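You operate a simulated robot arm through the tools that you are given. There is no shell and no other tool. Be economical: measure what you need, move in short steps, check, and stop when the job is done.

The job below is to be done with a simulated robot arm. You get a single attempt, and the scene is never put back.

JOB
Put the green battery from the foot of the bed on top of the brown potato there. Then take the steel key and leave it on top of the brown cedar block.

It is judged by the outcome, as a careful person would: the job done as asked, and still so three seconds after it is handed in. It fails if anything else is knocked over, pushed out of place, dropped, spilled or broken.

ROBOT AND FRAMES
A 7-joint arm with a two-finger parallel gripper, fixed in place. Base frame: the origin is at the foot of the arm, x ahead of it, y to its left, z up; the work surface is at about z = 0. Readings come in m, degrees, newtons and seconds.
With the tool pointing down near the work surface it reaches from about 0.24 to 0.62 m from the base axis. Its first joint turns from -66.0 to 66.0 degrees. Payload 2.6 kg.
Tool frame: the origin (TCP) lies between the finger pads and is the grasp point; the fingertips stand 0.03 m ahead of it; z points along the fingers, y is the line along which they close. The gripper opens to 0.094 m. The fingers are 0.028 m wide and 0.01 m thick; the gripper's body (0.05 by 0.096 m) begins 0.055 m behind the TCP.
Orientation is told as [roll, pitch, yaw] about the base's x, y, z axes, in that order, counted from this pose: with the fingers straight down and closing along the base's y, the tool's x points along the base's -x, its y along +y and its z along -z.

CONTROLS
- The arm moves only by the tool send_rows. Its argument "plan" is text: rows parted by semicolons, each of 6 numbers parted by spaces: the shift along the base's x, y, z in cm, then the turn, a rotation vector about the base's x, y, z in degrees. In form: tx ty tz ax ay az; .... A call has 1 to 8 rows; each row is the pose to reach, as a shift and turn from the pose commanded when the call began. "gripper" is the finger opening in cm, from 0 to 9.4, set as the call begins (left out, the last holds). Rows are played at 5 a second. More than 0.05 m and 8.6 degrees between two rows, or a gripper value outside its range, and nothing of the call is played. Where a pose cannot be reached the arm comes as near as it can. A force on the tool above 40 N (or 10 N above the force at the start of the call, whichever is more), or a blocked arm, ends the call early, and 0.2 s more pass. Each finger travels about 0.072 m/s and halts on what it meets, pressing with about 24 N; the grip force reading is that of the motor and also rises with nothing between the fingers. The clock runs only during rows and for 0.2 s after the last one: add rows that repeat a pose to give the fingers time. The reply holds the time, the measured pose of the TCP, the force on the tool along the base axes, the opening and the grip force, in the units named above and with some noise.
- Cameras (640 x 400 px; columns grow to the right, rows downward): "scene" is fixed at [0.043, 0.446, 0.5481]; the picture's right is [-0.74, -0.67, 0.00], its down [-0.42, 0.47, -0.77] and it looks along [0.52, -0.58, -0.63] (base axes); focal length 318 px, centre (320, 200). "wrist" rides on the gripper at [0.076, 0.014, -0.102] in the tool frame; the picture's right is [-0.18, 0.98, 0.00], its down [-0.75, -0.14, -0.64] and it looks along [-0.63, -0.12, 0.77] (tool axes); focal length 243 px, centre (320, 200). There is no depth. A picture from a camera that has moved, and an enlarged one, comes with that camera's place and axes in the base frame and with its lens. The place of the scene camera against the robot may be out by one fixed shift of up to 0.018 m in any direction.
- snapshot(camera): a new picture of that camera. The clock stands still meanwhile.
- enlarge(camera, box): a new picture of the part [left, top, right, bottom] of that camera's present view, enlarged. The clock stands still meanwhile.
- finish_job(): hands the job in; it is judged then, once.

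Work in short steps. Places have to be worked out from the pictures, the camera data and where the tool is seen: move nearer, look again, correct. Check each grasp and each placing, and mend what went wrong. You have 120 turns and 68 pictures in all, those below and enlarged ones among them. Open the gripper and draw the arm clear of the work before you hand the job in, unless the task says otherwise; then end with one line.

The tools are called by a JSON object that holds its "method" and its "body". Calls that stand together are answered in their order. send_rows: Moves the arm, as the interface text tells. Its arguments: {"type":"object","properties":{"plan":{"type":"string"},"gripper":{"type":"number"}},"required":["plan"]} The other tools are called the same way: snapshot (camera) takes a picture; enlarge (camera, box) takes an enlarged picture of a part of a camera's view; finish_job () hands the job in.

At the start:

```text
t: 0.0
eef_pos: [0.3615, -0.2528, 0.291]
ee_rot: [0.0, 0.0, 0.0]
wrist_force: [-0.8, -0.2, -0.7]
finger_gap: 0.0939
grip_force: 0.2
```

scene: 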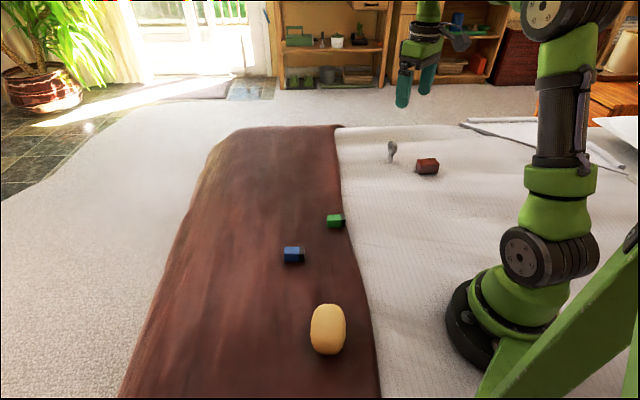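
wrist: 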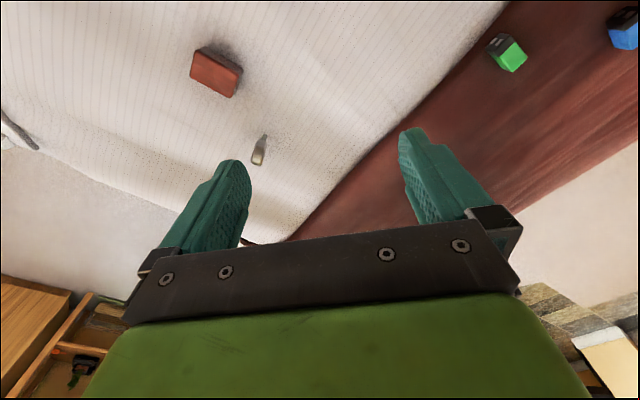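

I start with close-ups of the objects to locate them: the green battery, the potato, the key and the cedar block.

{"method": "enlarge", "body": {"camera": "scene", "box": [260, 190, 400, 370]}}

{"method": "enlarge", "body": {"camera": "scene", "box": [360, 120, 460, 190]}}

{"method": "enlarge", "body": {"camera": "wrist", "box": [170, 20, 330, 180]}}

```text
2.22 times, centred on (330, 280) of scene
camera zoom: at [0.043, 0.446, 0.5481], right [-0.74, -0.67, 0.0], down [-0.42, 0.47, -0.77], along [0.52, -0.58, -0.63], focal length 707 px, centre (298, 22)
```

zoom: 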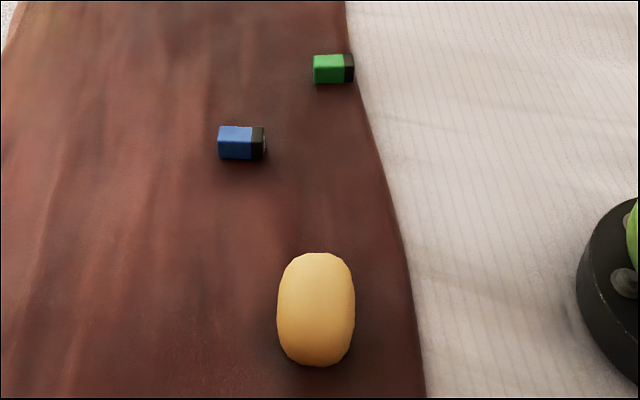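

```text
5.71 times, centred on (410, 155) of scene
camera zoom: at [0.043, 0.446, 0.5481], right [-0.74, -0.67, 0.0], down [-0.42, 0.47, -0.77], along [0.52, -0.58, -0.63], focal length 1818 px, centre (-194, 457)
```

zoom: 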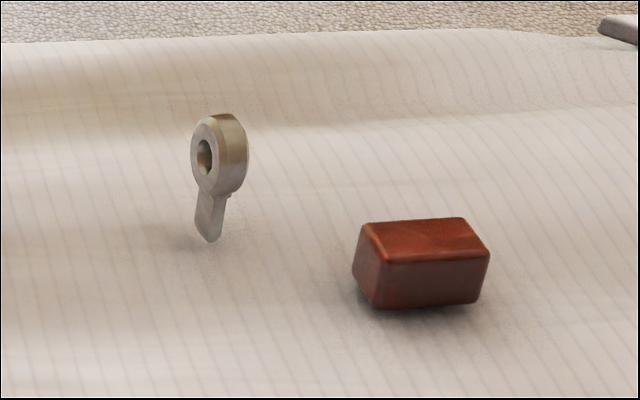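

```text
2.50 times, centred on (250, 100) of wrist
camera zoom: at [0.2862, -0.239, 0.3948], right [0.18, 0.98, 0.0], down [0.75, -0.14, 0.64], along [0.63, -0.12, -0.77], focal length 606 px, centre (495, 450)
```

zoom: 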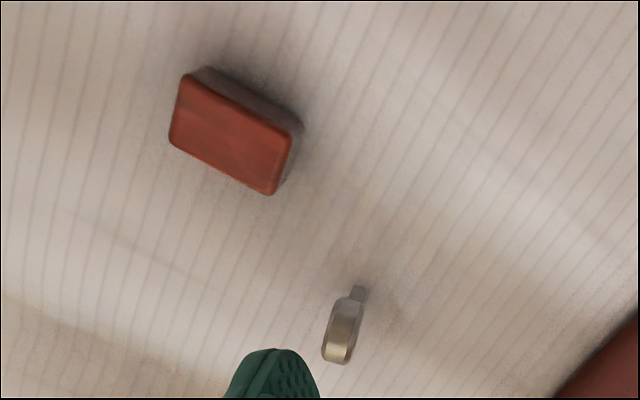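

From two views, the green battery is near (0.39, -0.005), the potato near (0.22, 0.22), the cedar block near (0.342, -0.40), and the key stands upright near (0.45, -0.365). I'll move towards the green battery and look from nearer.

{"method": "send_rows", "body": {"plan": "0 4.5 0 0 0 0;0.5 9 -1 0 0 0;1 13.5 -3 0 0 0;1.5 18 -6 0 0 0;2 21.5 -9 0 0 0;2.5 24 -12 0 0 0;2.5 24 -12 0 0 0"}}

{"method": "snapshot", "body": {"camera": "wrist"}}

{"method": "snapshot", "body": {"camera": "scene"}}

```text
refused: row 4 steps farther than a row can; nothing moved
```

```text
62 pictures are left
camera wrist: at [0.2862, -0.239, 0.3948], right [0.18, 0.98, 0.0], down [0.75, -0.14, 0.64], along [0.63, -0.12, -0.77], focal length 243 px, centre (320, 200)
```

wrist: 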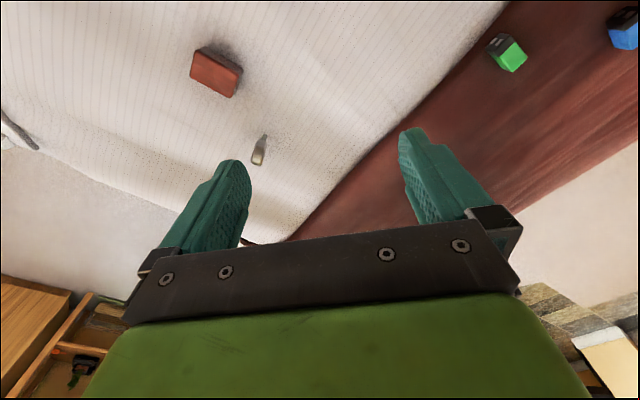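

```text
61 pictures are left
```

scene: 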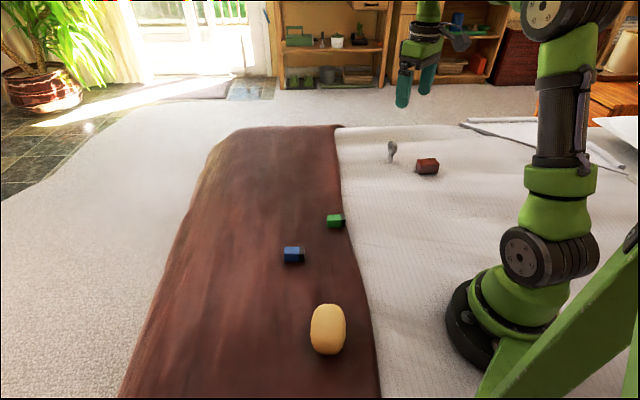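

The call was refused because some rows stepped slightly over 5 cm. I'll resend with shorter rows.

{"method": "send_rows", "body": {"plan": "0 4 0 0 0 0;0 8 -1 0 0 0;0.5 12 -2.5 0 0 0;1 16 -4.5 0 0 0;1.5 19.5 -7 0 0 0;2 22.5 -9 0 0 0;2.5 24.5 -11 0 0 0;2.5 24.5 -11 0 0 0"}}

{"method": "snapshot", "body": {"camera": "wrist"}}

{"method": "snapshot", "body": {"camera": "scene"}}

```text
t: 1.8
eef_pos: [0.3868, -0.009, 0.1793]
ee_rot: [0.0, 0.0, -0.1]
wrist_force: [0.0, -0.4, -0.8]
finger_gap: 0.0941
grip_force: 0.0
```

```text
60 pictures are left
camera wrist: at [0.3119, 0.0056, 0.2837], right [0.18, 0.98, 0.0], down [0.75, -0.14, 0.64], along [0.63, -0.12, -0.77], focal length 243 px, centre (320, 200)
```

wrist: 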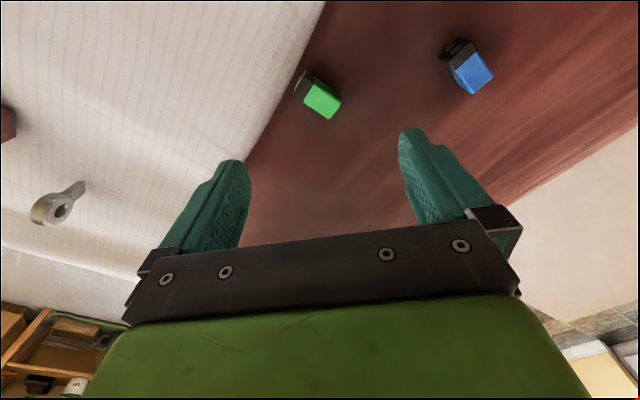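

```text
59 pictures are left
```

scene: 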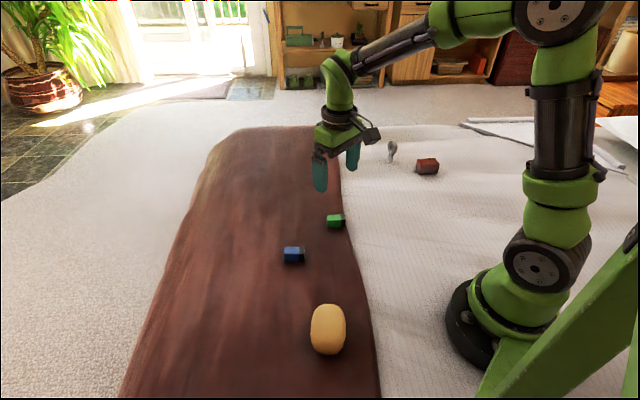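

{"method": "enlarge", "body": {"camera": "wrist", "box": [280, 55, 360, 130]}}

{"method": "enlarge", "body": {"camera": "wrist", "box": [10, 160, 110, 240]}}

{"method": "enlarge", "body": {"camera": "scene", "box": [310, 200, 360, 240]}}

```text
5.33 times, centred on (320, 92) of wrist
camera zoom: at [0.3119, 0.0056, 0.2837], right [0.18, 0.98, 0.0], down [0.75, -0.14, 0.64], along [0.63, -0.12, -0.77], focal length 1294 px, centre (320, 773)
```

zoom: 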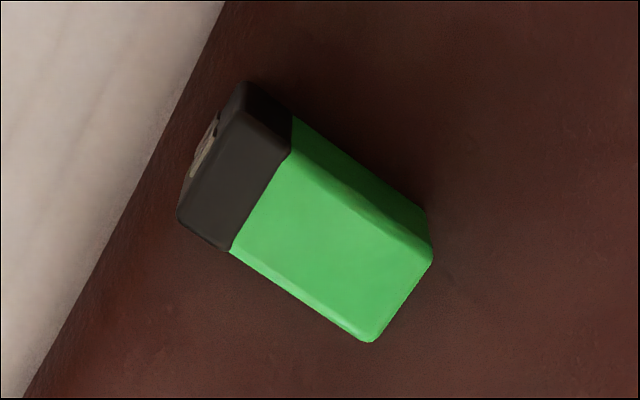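

```text
5.00 times, centred on (60, 200) of wrist
camera zoom: at [0.3119, 0.0056, 0.2837], right [0.18, 0.98, 0.0], down [0.75, -0.14, 0.64], along [0.63, -0.12, -0.77], focal length 1213 px, centre (1620, 200)
```

zoom: 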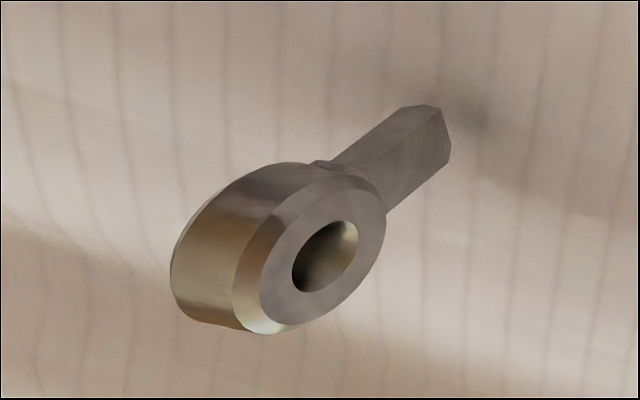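

```text
10.00 times, centred on (335, 220) of scene
camera zoom: at [0.043, 0.446, 0.5481], right [-0.74, -0.67, 0.0], down [-0.42, 0.47, -0.77], along [0.52, -0.58, -0.63], focal length 3182 px, centre (170, 0)
```

zoom: 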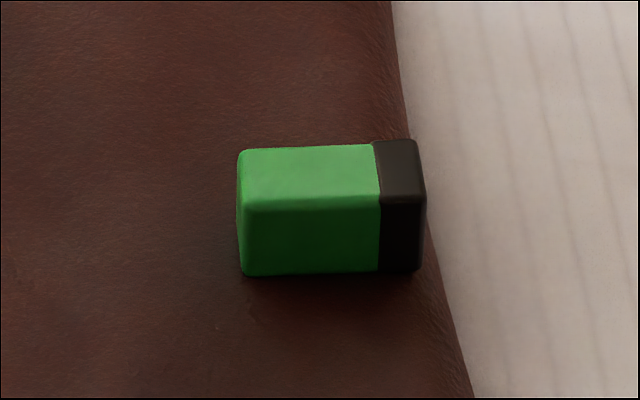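

The battery's top face centre is at about (0.392, -0.012), its long axis at 45° in the base frame, about 4.6 x 2.2 cm. I'll turn the gripper +45° so it closes across the narrow side, centre it, and come lower.

{"method": "send_rows", "body": {"plan": "0.1 0 -1 0 0 8;0.2 -0.1 -2 0 0 16;0.3 -0.2 -3 0 0 24;0.4 -0.3 -4 0 0 32;0.5 -0.4 -5 0 0 40;0.5 -0.4 -5 0 0 45;0.5 -0.4 -5 0 0 45", "gripper": 7}}

{"method": "snapshot", "body": {"camera": "wrist"}}

{"method": "snapshot", "body": {"camera": "scene"}}

```text
t: 3.4
eef_pos: [0.3915, -0.0121, 0.1309]
ee_rot: [0.0, 0.0, 45.1]
wrist_force: [1.0, 0.3, 0.0]
finger_gap: 0.0701
grip_force: 0.0
```

```text
55 pictures are left
camera wrist: at [0.3281, -0.0562, 0.2343], right [-0.57, 0.82, 0.0], down [0.63, 0.43, 0.64], along [0.53, 0.36, -0.77], focal length 243 px, centre (320, 200)
```

wrist: 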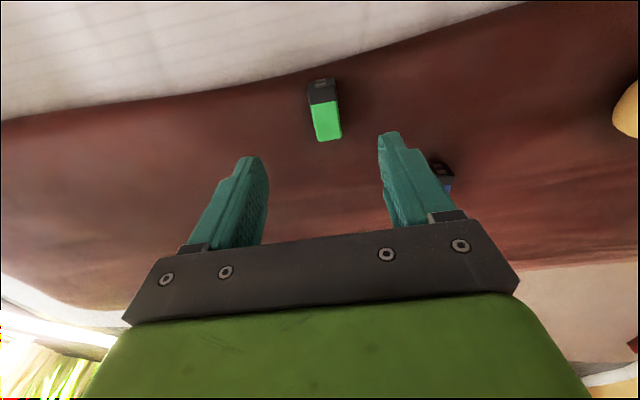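

```text
54 pictures are left
```

scene: 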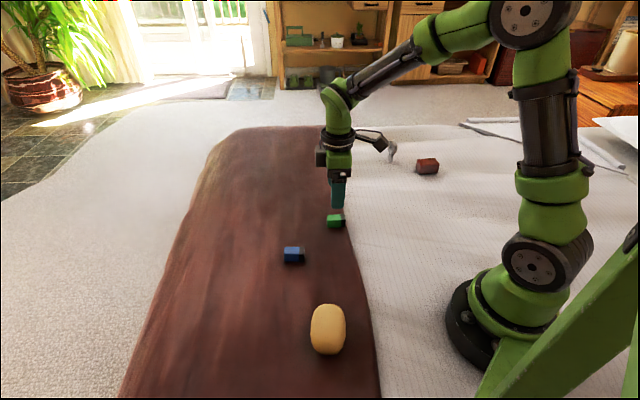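

{"method": "enlarge", "body": {"camera": "wrist", "box": [280, 60, 380, 160]}}

```text
4.00 times, centred on (330, 110) of wrist
camera zoom: at [0.3281, -0.0562, 0.2343], right [-0.57, 0.82, 0.0], down [0.63, 0.43, 0.64], along [0.53, 0.36, -0.77], focal length 970 px, centre (280, 560)
```

zoom: 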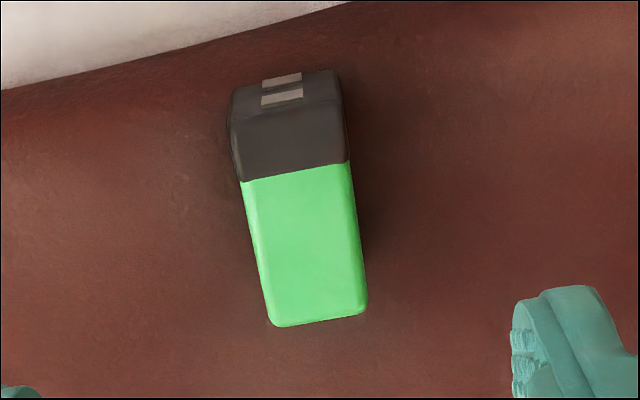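

Measured again, the battery centre is near (0.3915, -0.008). I'll shift by +0.3 cm in y and descend most of the way before checking.

{"method": "send_rows", "body": {"plan": "0 0.3 -3 0 0 0;0 0.3 -6 0 0 0;0 0.3 -8 0 0 0;0 0.3 -8.6 0 0 0;0 0.3 -8.6 0 0 0"}}

{"method": "snapshot", "body": {"camera": "wrist"}}

{"method": "enlarge", "body": {"camera": "scene", "box": [290, 170, 390, 250]}}

```text
t: 4.6
eef_pos: [0.3915, -0.0096, 0.0432]
ee_rot: [-0.1, 0.1, 45.0]
wrist_force: [-3.6, -2.3, 10.6]
finger_gap: 0.0702
grip_force: 0.2
```

```text
52 pictures are left
camera wrist: at [0.3287, -0.0535, 0.1481], right [-0.57, 0.82, 0.0], down [0.63, 0.43, 0.64], along [0.53, 0.36, -0.77], focal length 243 px, centre (320, 200)
```

wrist: 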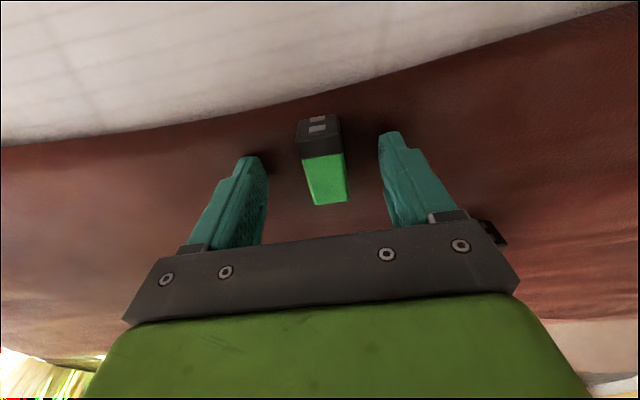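

```text
5.00 times, centred on (340, 210) of scene
camera zoom: at [0.043, 0.446, 0.5481], right [-0.74, -0.67, 0.0], down [-0.42, 0.47, -0.77], along [0.52, -0.58, -0.63], focal length 1591 px, centre (220, 150)
```

zoom: 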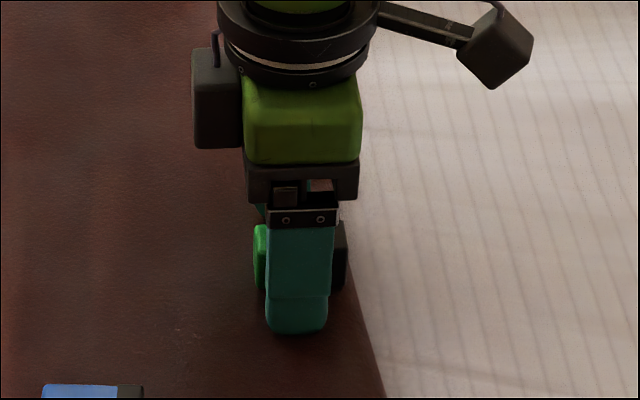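

There is about 10 N upward on the tool at fingertip z≈0.013, so the blanket surface may lie there. I'll raise slightly and read the force.

{"method": "send_rows", "body": {"plan": "0 0 0.3 0 0 0;0 0 0.3 0 0 0"}}

```text
t: 5.2
eef_pos: [0.3917, -0.0091, 0.047]
ee_rot: [0.0, 0.0, 45.1]
wrist_force: [0.7, 0.6, 0.2]
finger_gap: 0.0702
grip_force: 0.1
```

Force is zero at z=0.047. I'll go back down in small steps to see whether the contact was real.

{"method": "send_rows", "body": {"plan": "0 0 -0.2 0 0 0;0 0 -0.3 0 0 0;0 0 -0.3 0 0 0;0 0 -0.3 0 0 0"}}

```text
t: 6.2
eef_pos: [0.3924, -0.0105, 0.0444]
ee_rot: [-0.1, 0.0, 45.0]
wrist_force: [1.0, -0.9, 0.0]
finger_gap: 0.07
grip_force: 0.1
```

There is no contact there, so the earlier force was only the stop. I'll go down another 0.7 cm in small steps.

{"method": "send_rows", "body": {"plan": "0 0 -0.3 0 0 0;0 0 -0.5 0 0 0;0 0 -0.7 0 0 0;0 0 -0.7 0 0 0;0 0 -0.7 0 0 0"}}

{"method": "enlarge", "body": {"camera": "scene", "box": [290, 170, 390, 250]}}

```text
t: 6.7
eef_pos: [0.392, -0.0101, 0.0431]
ee_rot: [-0.2, 0.0, 45.0]
wrist_force: [-3.7, 1.1, 5.6]
finger_gap: 0.0717
grip_force: 1.6
stopped in row 2: the force on the tool passed its limit (the readings are from after the stop); the commanded pose is now the measured one
```

```text
5.00 times, centred on (340, 210) of scene
camera zoom: at [0.043, 0.446, 0.5481], right [-0.74, -0.67, 0.0], down [-0.42, 0.47, -0.77], along [0.52, -0.58, -0.63], focal length 1591 px, centre (220, 150)
```

zoom: 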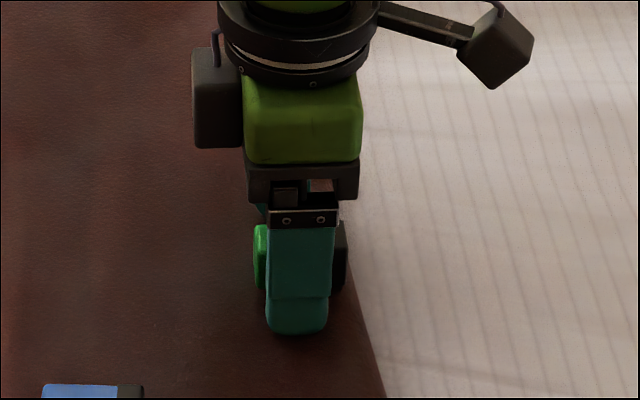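

The surface is really at about z=0.013 here. I'll raise 0.4 cm and close on the battery.

{"method": "send_rows", "body": {"plan": "0 0 0.4 0 0 0;0 0 0.4 0 0 0;0 0 0.4 0 0 0"}}

{"method": "send_rows", "body": {"plan": "0 0 0 0 0 0;0 0 0 0 0 0;0 0 0 0 0 0;0 0 0 0 0 0;0 0 0 0 0 0;0 0 0 0 0 0", "gripper": 1}}

{"method": "snapshot", "body": {"camera": "wrist"}}

```text
t: 7.5
eef_pos: [0.3932, -0.0091, 0.0468]
ee_rot: [-0.2, -0.1, 44.9]
wrist_force: [0.3, 0.1, 0.1]
finger_gap: 0.0699
grip_force: 0.1
```

```text
t: 8.9
eef_pos: [0.3932, -0.0099, 0.0479]
ee_rot: [-0.3, -0.1, 45.0]
wrist_force: [-0.1, -0.6, 1.9]
finger_gap: 0.021
grip_force: 24.1
```

```text
49 pictures are left
camera wrist: at [0.3295, -0.0538, 0.1517], right [-0.57, 0.82, 0.0], down [0.63, 0.43, 0.64], along [0.53, 0.36, -0.77], focal length 243 px, centre (320, 200)
```

wrist: 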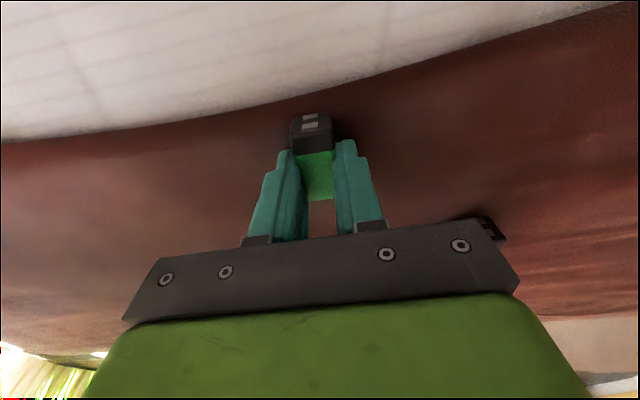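

The battery is held, with the opening at 2.1 cm. I'll lift it straight up.

{"method": "send_rows", "body": {"plan": "0 0 2 0 0 0;0 0 5 0 0 0;0 0 9 0 0 0;0 0 13 0 0 0;0 0 16 0 0 0;0 0 16 0 0 0"}}

{"method": "send_rows", "body": {"plan": "-1 2 0 0 0 -8;-2 4 0 0 0 -16;-3 6 0 0 0 -24;-4 8 0 0 0 -32;-5 9 0 0 0 -40;-6 10 0 0 0 -48;-7 11 0 0 0 -56;-7 11 0 0 0 -56"}}

{"method": "send_rows", "body": {"plan": "0 1 0 0 0 -8;0 2 0 0 0 -16;0 3 0 0 0 -24;0 4 0 0 0 -32;0 4 0 0 0 -34;0 4 0 0 0 -34"}}

{"method": "snapshot", "body": {"camera": "wrist"}}

{"method": "snapshot", "body": {"camera": "scene"}}

```text
t: 10.3
eef_pos: [0.3936, -0.0099, 0.2074]
ee_rot: [-0.2, -0.1, 44.9]
wrist_force: [0.3, 0.0, 0.3]
finger_gap: 0.021
grip_force: 24.2
```

```text
t: 12.1
eef_pos: [0.3226, 0.1001, 0.2078]
ee_rot: [-0.2, 0.1, -11.1]
wrist_force: [0.0, -0.4, -0.2]
finger_gap: 0.021
grip_force: 23.9
```

```text
t: 13.5
eef_pos: [0.3231, 0.1403, 0.2073]
ee_rot: [-0.1, -0.1, -45.0]
wrist_force: [0.9, 0.1, -0.3]
finger_gap: 0.021
grip_force: 24.0
```

```text
48 pictures are left
camera wrist: at [0.2801, 0.2045, 0.3121], right [0.83, 0.56, 0.0], down [0.43, -0.63, 0.64], along [0.36, -0.53, -0.77], focal length 243 px, centre (320, 200)
```

wrist: 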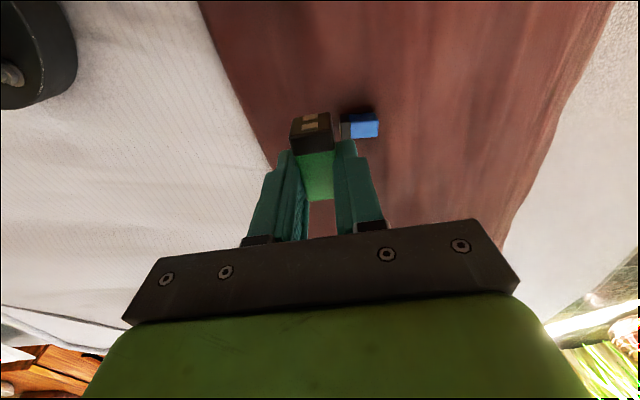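

```text
47 pictures are left
```

scene: 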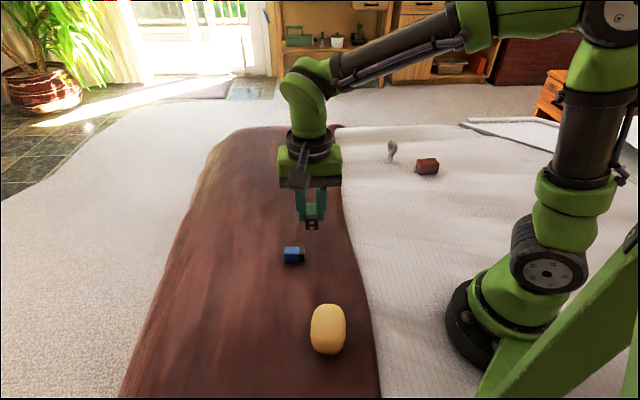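

The potato is now behind the wrist camera's view. I'll move over it, high up, so that it comes into view below the gripper.

{"method": "send_rows", "body": {"plan": "-3 2 0 0 0 0;-5.5 4 0 0 0 0;-8 6 0 0 0 0;-10 7 0 0 0 0;-10 7 0 0 0 0"}}

{"method": "snapshot", "body": {"camera": "wrist"}}

{"method": "snapshot", "body": {"camera": "scene"}}

```text
t: 14.7
eef_pos: [0.2216, 0.2093, 0.206]
ee_rot: [-0.2, -0.1, -45.0]
wrist_force: [0.0, 0.5, -0.4]
finger_gap: 0.0211
grip_force: 23.7
```

```text
46 pictures are left
camera wrist: at [0.1796, 0.2744, 0.3108], right [0.82, 0.57, 0.0], down [0.43, -0.63, 0.64], along [0.36, -0.53, -0.77], focal length 243 px, centre (320, 200)
```

wrist: 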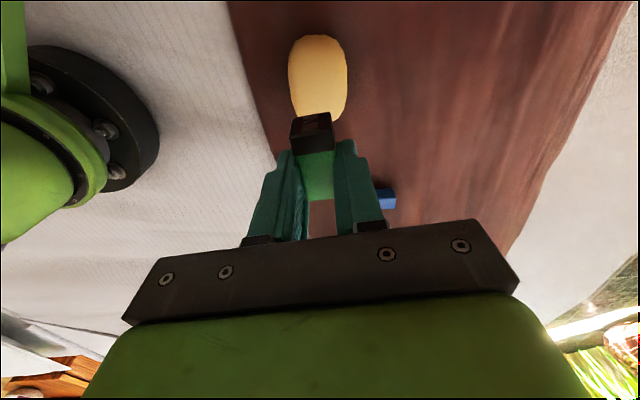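

```text
45 pictures are left
```

scene: 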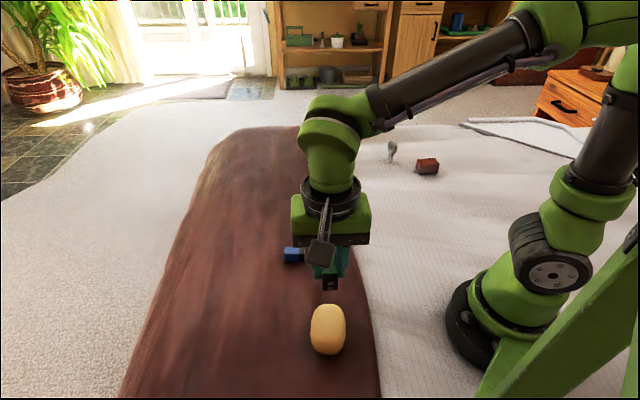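

{"method": "enlarge", "body": {"camera": "wrist", "box": [250, 20, 390, 140]}}

{"method": "enlarge", "body": {"camera": "scene", "box": [270, 260, 390, 370]}}

```text
3.33 times, centred on (320, 80) of wrist
camera zoom: at [0.1796, 0.2744, 0.3108], right [0.82, 0.57, 0.0], down [0.43, -0.63, 0.64], along [0.36, -0.53, -0.77], focal length 809 px, centre (320, 600)
```

zoom: 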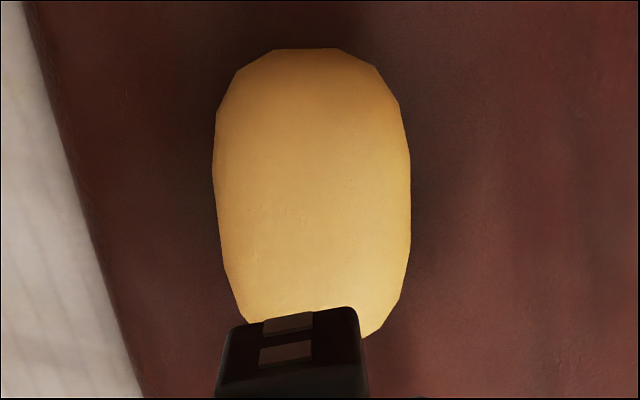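

```text
3.64 times, centred on (330, 315) of scene
camera zoom: at [0.043, 0.446, 0.5481], right [-0.74, -0.67, 0.0], down [-0.42, 0.47, -0.77], along [0.52, -0.58, -0.63], focal length 1157 px, centre (284, -218)
```

zoom: 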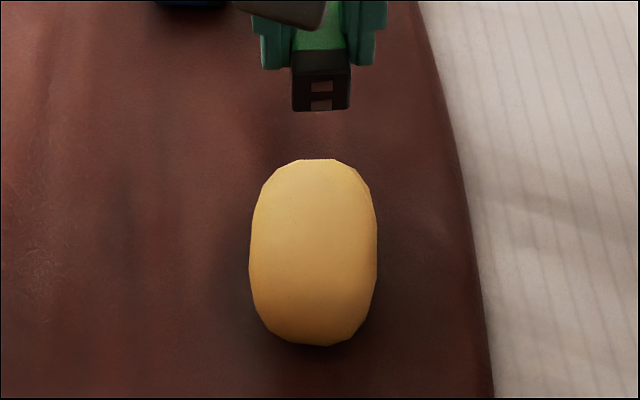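

The potato centre is near (0.213, 0.220), its long axis lies along about -48°, and its top is at roughly z≈0.065. The held battery's centre sits 5 mm towards its dark end, so TCP should go to (0.2165, 0.2165). I'll descend to z=0.117 first.

{"method": "send_rows", "body": {"plan": "-0.5 0.7 -2 0 0 0;-0.5 0.7 -5 0 0 0;-0.5 0.7 -7.5 0 0 0;-0.5 0.7 -9 0 0 0;-0.5 0.7 -9 0 0 0;-0.5 0.7 -9 0 0 0"}}

{"method": "enlarge", "body": {"camera": "wrist", "box": [220, 40, 420, 240]}}

{"method": "enlarge", "body": {"camera": "scene", "box": [270, 260, 390, 370]}}

```text
t: 16.1
eef_pos: [0.2164, 0.2176, 0.118]
ee_rot: [-0.2, -0.2, -45.1]
wrist_force: [-0.3, -0.1, -0.4]
finger_gap: 0.0213
grip_force: 24.2
```

```text
2.00 times, centred on (320, 140) of wrist
camera zoom: at [0.1731, 0.2819, 0.2213], right [0.82, 0.57, 0.0], down [0.43, -0.63, 0.64], along [0.36, -0.53, -0.77], focal length 485 px, centre (320, 320)
```

zoom: 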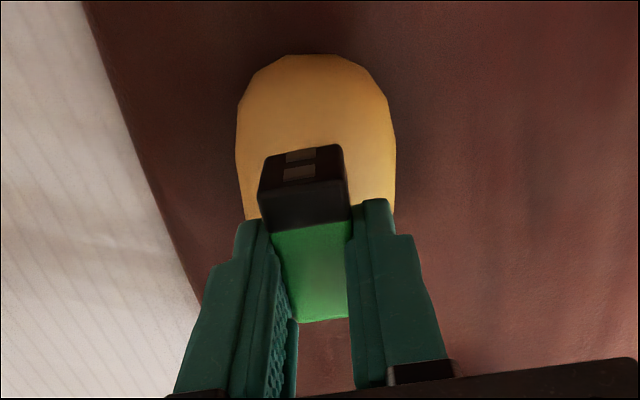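

```text
3.64 times, centred on (330, 315) of scene
camera zoom: at [0.043, 0.446, 0.5481], right [-0.74, -0.67, 0.0], down [-0.42, 0.47, -0.77], along [0.52, -0.58, -0.63], focal length 1157 px, centre (284, -218)
```

zoom: 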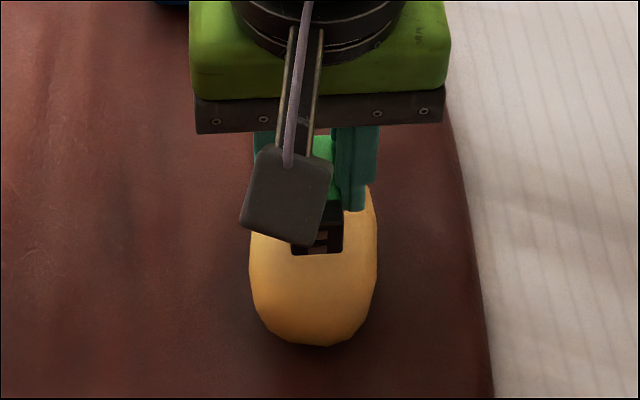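

Laterally the battery is centred on the potato. I'll descend in small steps, watching the force.

{"method": "send_rows", "body": {"plan": "0 0 -0.5 0 0 0;0 0 -1 0 0 0;0 0 -1 0 0 0"}}

{"method": "send_rows", "body": {"plan": "0 0 -0.2 0 0 0;0 0 -0.4 0 0 0;0 0 -0.4 0 0 0"}}

{"method": "send_rows", "body": {"plan": "0 0 -0.2 0 0 0;0 0 -0.2 0 0 0;0 0 -0.2 0 0 0"}}

{"method": "enlarge", "body": {"camera": "wrist", "box": [220, 40, 420, 240]}}

{"method": "enlarge", "body": {"camera": "scene", "box": [270, 260, 390, 370]}}

```text
t: 16.9
eef_pos: [0.2157, 0.218, 0.1086]
ee_rot: [-0.3, -0.2, -45.0]
wrist_force: [-0.1, 0.4, -1.5]
finger_gap: 0.0212
grip_force: 24.5
```

```text
t: 17.7
eef_pos: [0.2161, 0.2163, 0.1035]
ee_rot: [-0.3, 0.0, -44.9]
wrist_force: [0.1, 0.6, 0.0]
finger_gap: 0.0208
grip_force: 23.5
```

```text
t: 18.5
eef_pos: [0.2165, 0.2174, 0.1024]
ee_rot: [-0.2, 0.0, -45.1]
wrist_force: [-0.3, 0.2, -0.9]
finger_gap: 0.0208
grip_force: 23.8
```

```text
2.00 times, centred on (320, 140) of wrist
camera zoom: at [0.1738, 0.2811, 0.2062], right [0.82, 0.57, 0.0], down [0.43, -0.63, 0.64], along [0.36, -0.53, -0.77], focal length 485 px, centre (320, 320)
```

zoom: 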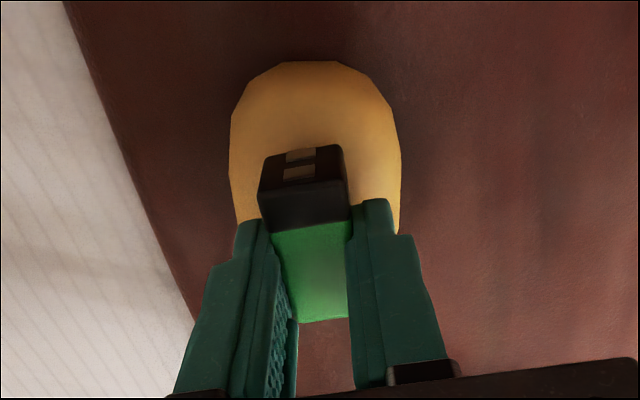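

```text
3.64 times, centred on (330, 315) of scene
camera zoom: at [0.043, 0.446, 0.5481], right [-0.74, -0.67, 0.0], down [-0.42, 0.47, -0.77], along [0.52, -0.58, -0.63], focal length 1157 px, centre (284, -218)
```

zoom: 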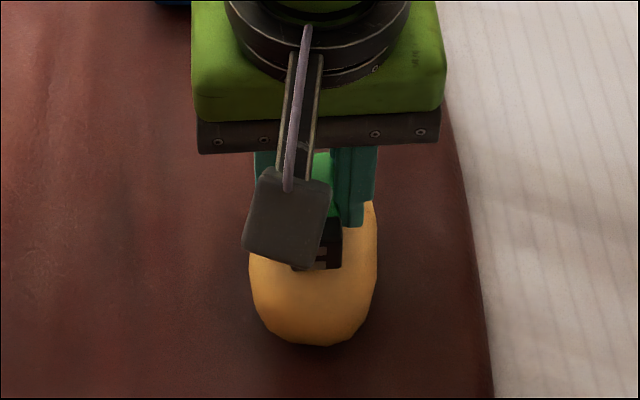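

Compared in the scene view, battery centre and potato centre agree within about 2 mm. I'll continue down in small steps until contact.

{"method": "send_rows", "body": {"plan": "0 0 -0.2 0 0 0;0 0 -0.2 0 0 0"}}

{"method": "send_rows", "body": {"plan": "0 0 -0.2 0 0 0;0 0 -0.2 0 0 0"}}

{"method": "send_rows", "body": {"plan": "0 0 -0.15 0 0 0;0 0 -0.15 0 0 0"}}

```text
t: 19.1
eef_pos: [0.2163, 0.2165, 0.0995]
ee_rot: [-0.3, 0.0, -45.1]
wrist_force: [-0.6, 0.5, -0.5]
finger_gap: 0.0211
grip_force: 23.6
```

```text
t: 19.7
eef_pos: [0.2157, 0.2162, 0.0988]
ee_rot: [-0.2, 0.0, -45.0]
wrist_force: [0.1, 0.2, 0.2]
finger_gap: 0.021
grip_force: 24.0
```

```text
t: 20.3
eef_pos: [0.217, 0.2167, 0.0969]
ee_rot: [0.0, -0.1, -44.9]
wrist_force: [-4.1, -4.8, 22.6]
finger_gap: 0.0211
grip_force: 24.0
```

Contact came at TCP z≈0.097, with some sideways push. I'll ease off 1 mm and look before releasing.

{"method": "send_rows", "body": {"plan": "0 0 0.12 0 0 0;0 0 0.12 0 0 0"}}

{"method": "enlarge", "body": {"camera": "wrist", "box": [220, 40, 420, 240]}}

{"method": "enlarge", "body": {"camera": "scene", "box": [270, 260, 390, 370]}}

```text
t: 20.9
eef_pos: [0.2154, 0.2167, 0.0972]
ee_rot: [-0.2, 0.0, -44.9]
wrist_force: [1.1, 0.8, 3.1]
finger_gap: 0.0212
grip_force: 24.4
```

```text
2.00 times, centred on (320, 140) of wrist
camera zoom: at [0.1738, 0.2807, 0.2012], right [0.82, 0.57, 0.0], down [0.43, -0.63, 0.64], along [0.36, -0.53, -0.77], focal length 485 px, centre (320, 320)
```

zoom: 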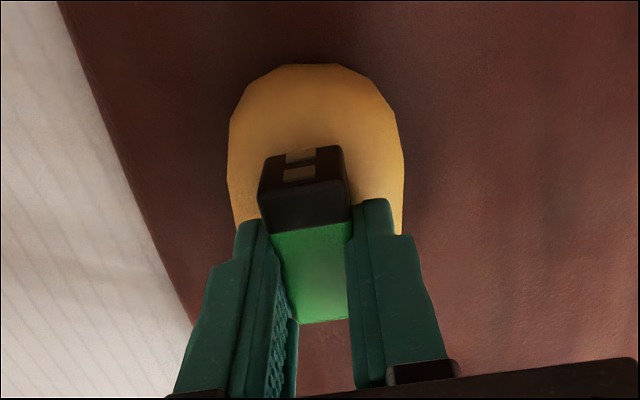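

```text
3.64 times, centred on (330, 315) of scene
camera zoom: at [0.043, 0.446, 0.5481], right [-0.74, -0.67, 0.0], down [-0.42, 0.47, -0.77], along [0.52, -0.58, -0.63], focal length 1157 px, centre (284, -218)
```

zoom: 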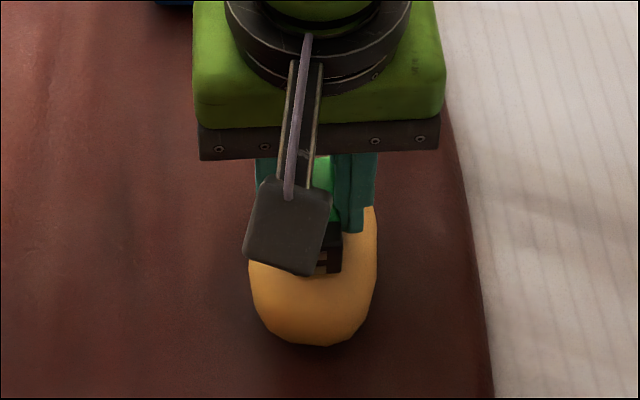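

Battery and potato look centred and the force is now small. I'll open to 4.5 cm to release.

{"method": "send_rows", "body": {"plan": "0 0 0 0 0 0;0 0 0 0 0 0;0 0 0 0 0 0;0 0 0 0 0 0", "gripper": 4.5}}

{"method": "enlarge", "body": {"camera": "wrist", "box": [220, 40, 420, 240]}}

```text
t: 21.9
eef_pos: [0.2157, 0.2158, 0.098]
ee_rot: [-0.3, -0.1, -44.9]
wrist_force: [0.6, 0.2, -0.2]
finger_gap: 0.0451
grip_force: 0.1
```

```text
2.00 times, centred on (320, 140) of wrist
camera zoom: at [0.1738, 0.2808, 0.2015], right [0.82, 0.57, 0.0], down [0.43, -0.63, 0.64], along [0.36, -0.53, -0.77], focal length 485 px, centre (320, 320)
```

zoom: 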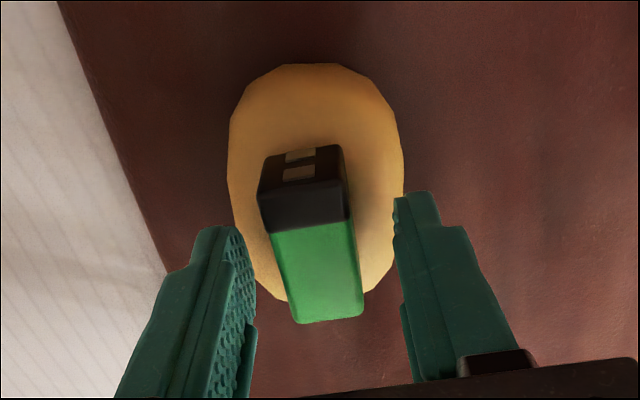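

The battery stays put on the potato. I'll draw straight up slowly and look again.

{"method": "send_rows", "body": {"plan": "0 0 1 0 0 0;0 0 3 0 0 0;0 0 6 0 0 0;0 0 9 0 0 0;0 0 12 0 0 0;0 0 12 0 0 0"}}

{"method": "enlarge", "body": {"camera": "wrist", "box": [220, 0, 420, 200]}}

{"method": "enlarge", "body": {"camera": "scene", "box": [270, 260, 390, 370]}}

```text
t: 23.3
eef_pos: [0.2167, 0.216, 0.2193]
ee_rot: [-0.2, 0.0, -45.0]
wrist_force: [1.1, 0.1, -0.7]
finger_gap: 0.045
grip_force: 0.0
```

```text
2.00 times, centred on (320, 100) of wrist
camera zoom: at [0.1747, 0.2802, 0.3223], right [0.82, 0.57, 0.0], down [0.43, -0.63, 0.64], along [0.36, -0.53, -0.77], focal length 485 px, centre (320, 400)
```

zoom: 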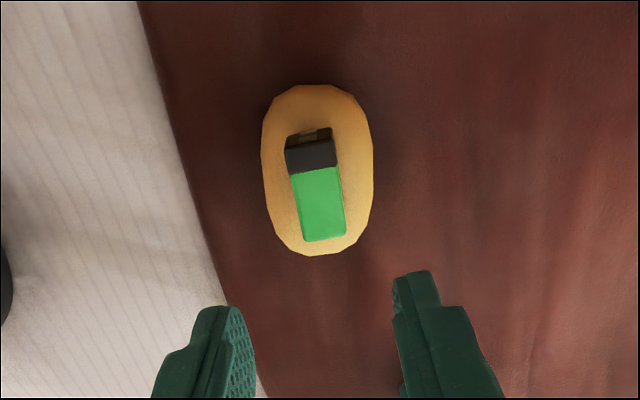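

```text
3.64 times, centred on (330, 315) of scene
camera zoom: at [0.043, 0.446, 0.5481], right [-0.74, -0.67, 0.0], down [-0.42, 0.47, -0.77], along [0.52, -0.58, -0.63], focal length 1157 px, centre (284, -218)
```

zoom: 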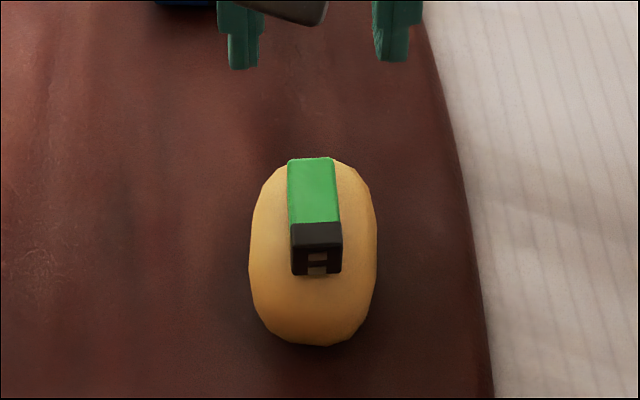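

The battery lies well centred on the potato. Now the key: I'll travel at height back across toward (0.41, -0.29), turning a little towards -37°, since the key's ring faces appear to point about 53°.

{"method": "send_rows", "body": {"plan": "3 -3.5 1 0 0 0;6 -7 2 0 0 1;9 -10.5 3 0 0 2;11 -15 3 0 0 3;13 -19 3 0 0 4;14.5 -23.5 3 0 0 5;16 -28 3 0 0 6;17 -32 3 0 0 7", "gripper": 6}}

{"method": "send_rows", "body": {"plan": "0 -4 0 0 0 0;0.5 -8 0 0 0 0;1 -12 0 0 0 0;1.5 -16 0 0 0 0;2 -18.5 0 0 0 0;2 -18.5 0 0 0 0"}}

{"method": "snapshot", "body": {"camera": "wrist"}}

{"method": "snapshot", "body": {"camera": "scene"}}

```text
t: 25.1
eef_pos: [0.3863, -0.1025, 0.248]
ee_rot: [-0.2, -0.1, -38.0]
wrist_force: [0.0, -0.5, 0.1]
finger_gap: 0.06
grip_force: 0.1
```

```text
t: 26.5
eef_pos: [0.4085, -0.2898, 0.2452]
ee_rot: [-0.2, 0.0, -38.0]
wrist_force: [0.7, 0.3, -0.4]
finger_gap: 0.0602
grip_force: 0.1
```

```text
33 pictures are left
camera wrist: at [0.3575, -0.2313, 0.3511], right [0.75, 0.66, 0.0], down [0.51, -0.57, 0.64], along [0.42, -0.48, -0.77], focal length 243 px, centre (320, 200)
```

wrist: 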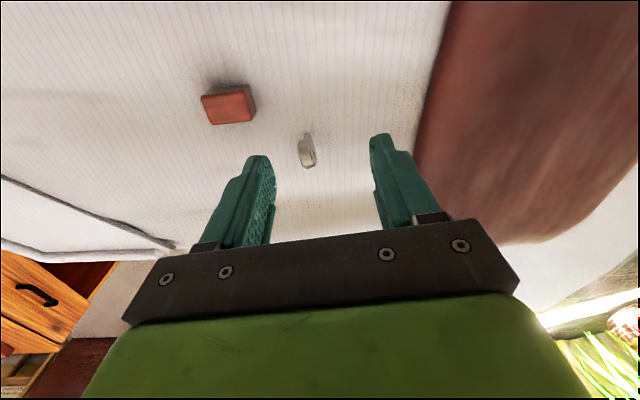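

```text
32 pictures are left
```

scene: 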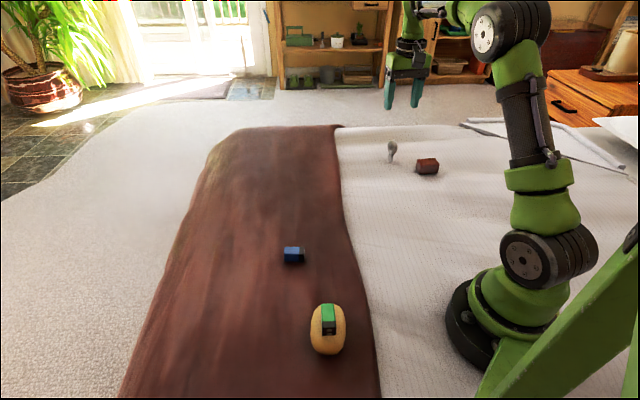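

{"method": "enlarge", "body": {"camera": "wrist", "box": [280, 120, 340, 180]}}

{"method": "enlarge", "body": {"camera": "wrist", "box": [190, 65, 270, 135]}}

```text
6.67 times, centred on (310, 150) of wrist
camera zoom: at [0.3575, -0.2313, 0.3511], right [0.75, 0.66, 0.0], down [0.51, -0.57, 0.64], along [0.42, -0.48, -0.77], focal length 1618 px, centre (387, 533)
```

zoom: 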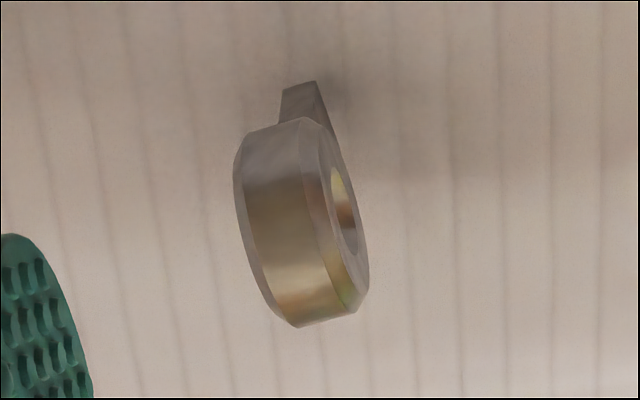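

```text
5.71 times, centred on (230, 100) of wrist
camera zoom: at [0.3575, -0.2313, 0.3511], right [0.75, 0.66, 0.0], down [0.51, -0.57, 0.64], along [0.42, -0.48, -0.77], focal length 1386 px, centre (834, 771)
```

zoom: 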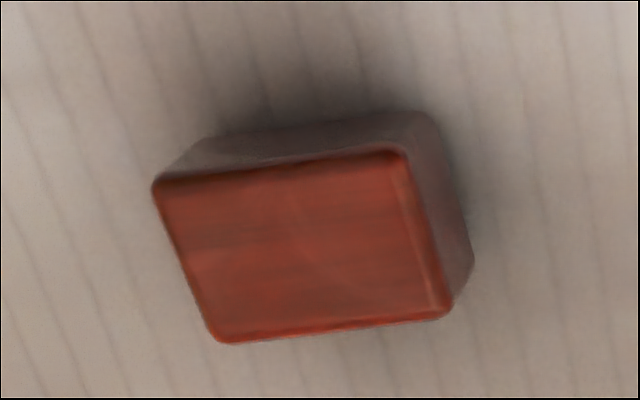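

The cedar block's top is 5.5 x 3.5 cm, centred near (0.340, -0.389), at about z≈0.042. The key stands upright near (0.445, -0.36), with a ring about 4 cm across and 1.8 cm thick. I'll move above it, fingertips still clear, and look again.

{"method": "send_rows", "body": {"plan": "1 -2 -2 0 0 1;2 -4 -4 0 0 2;3 -6 -6 0 0 3;3.5 -7 -8 0 0 4;3.5 -7 -8 0 0 4;3.5 -7 -8 0 0 4"}}

{"method": "snapshot", "body": {"camera": "wrist"}}

{"method": "enlarge", "body": {"camera": "scene", "box": [350, 90, 470, 190]}}

```text
t: 27.9
eef_pos: [0.444, -0.3583, 0.1692]
ee_rot: [-0.2, -0.1, -34.0]
wrist_force: [0.3, 0.4, -0.2]
finger_gap: 0.06
grip_force: 0.0
```

```text
29 pictures are left
camera wrist: at [0.3886, -0.3037, 0.2729], right [0.7, 0.71, 0.0], down [0.55, -0.54, 0.64], along [0.46, -0.45, -0.77], focal length 243 px, centre (320, 200)
```

wrist: 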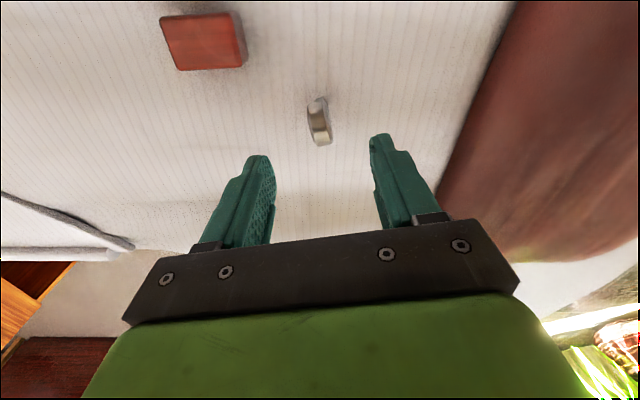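

```text
4.00 times, centred on (410, 140) of scene
camera zoom: at [0.043, 0.446, 0.5481], right [-0.74, -0.67, 0.0], down [-0.42, 0.47, -0.77], along [0.52, -0.58, -0.63], focal length 1273 px, centre (-40, 440)
```

zoom: 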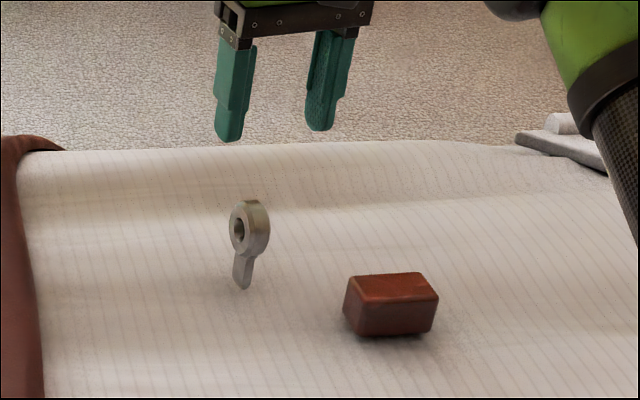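

{"method": "enlarge", "body": {"camera": "wrist", "box": [280, 80, 360, 160]}}

```text
5.00 times, centred on (320, 120) of wrist
camera zoom: at [0.3886, -0.3037, 0.2729], right [0.7, 0.71, 0.0], down [0.55, -0.54, 0.64], along [0.46, -0.45, -0.77], focal length 1213 px, centre (320, 600)
```

zoom: 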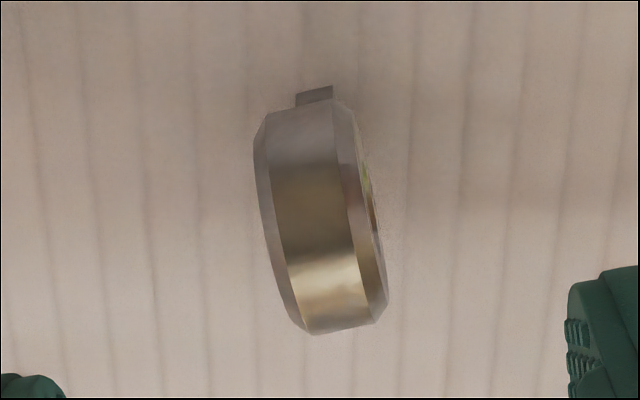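

The key's ring is centred near (0.4455, -0.361), z≈0.072, and its faces line up with the fingers. I'll shift slightly and descend around it partway, then check.

{"method": "send_rows", "body": {"plan": "0.1 -0.2 -2 0 0 0;0.1 -0.2 -4 0 0 0;0.1 -0.2 -6 0 0 0;0.1 -0.2 -7.5 0 0 0;0.1 -0.2 -7.5 0 0 0"}}

{"method": "snapshot", "body": {"camera": "wrist"}}

{"method": "enlarge", "body": {"camera": "scene", "box": [350, 90, 470, 190]}}

```text
t: 29.1
eef_pos: [0.4436, -0.3601, 0.0927]
ee_rot: [-0.2, -0.1, -34.0]
wrist_force: [-0.5, 0.5, -0.2]
finger_gap: 0.06
grip_force: 0.0
```

```text
26 pictures are left
camera wrist: at [0.3896, -0.306, 0.197], right [0.7, 0.71, 0.0], down [0.55, -0.54, 0.64], along [0.46, -0.45, -0.77], focal length 243 px, centre (320, 200)
```

wrist: 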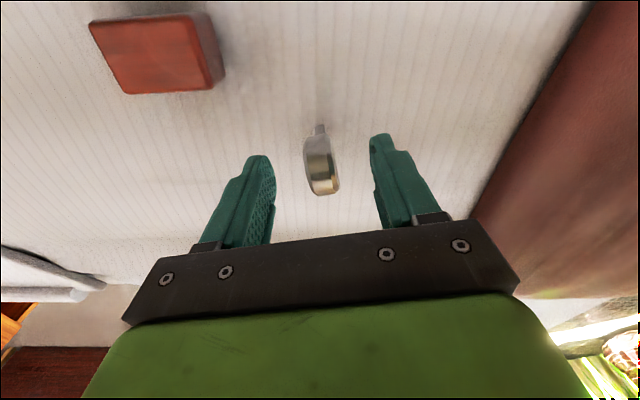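

```text
4.00 times, centred on (410, 140) of scene
camera zoom: at [0.043, 0.446, 0.5481], right [-0.74, -0.67, 0.0], down [-0.42, 0.47, -0.77], along [0.52, -0.58, -0.63], focal length 1273 px, centre (-40, 440)
```

zoom: 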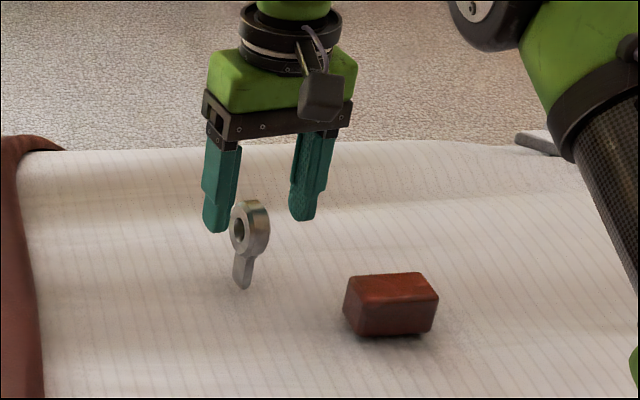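

{"method": "enlarge", "body": {"camera": "wrist", "box": [230, 110, 410, 220]}}

{"method": "enlarge", "body": {"camera": "scene", "box": [390, 125, 440, 165]}}

```text
3.56 times, centred on (320, 165) of wrist
camera zoom: at [0.3896, -0.306, 0.197], right [0.7, 0.71, 0.0], down [0.55, -0.54, 0.64], along [0.46, -0.45, -0.77], focal length 863 px, centre (320, 324)
```

zoom: 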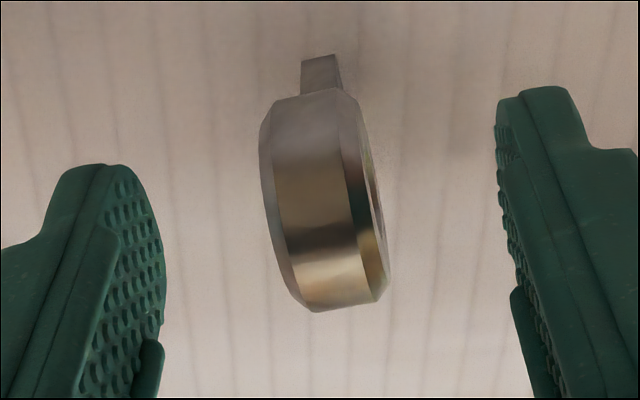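

```text
10.00 times, centred on (415, 145) of scene
camera zoom: at [0.043, 0.446, 0.5481], right [-0.74, -0.67, 0.0], down [-0.42, 0.47, -0.77], along [0.52, -0.58, -0.63], focal length 3182 px, centre (-630, 750)
```

zoom: 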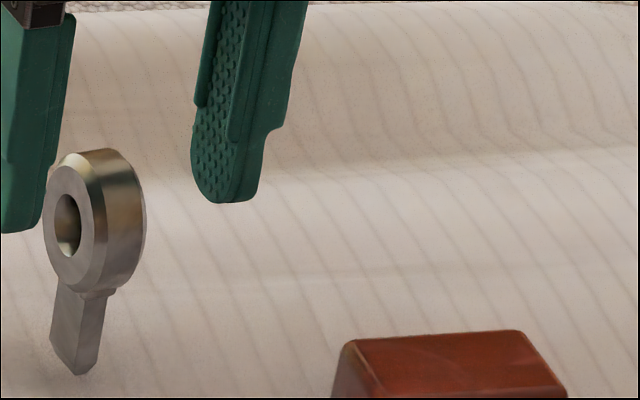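

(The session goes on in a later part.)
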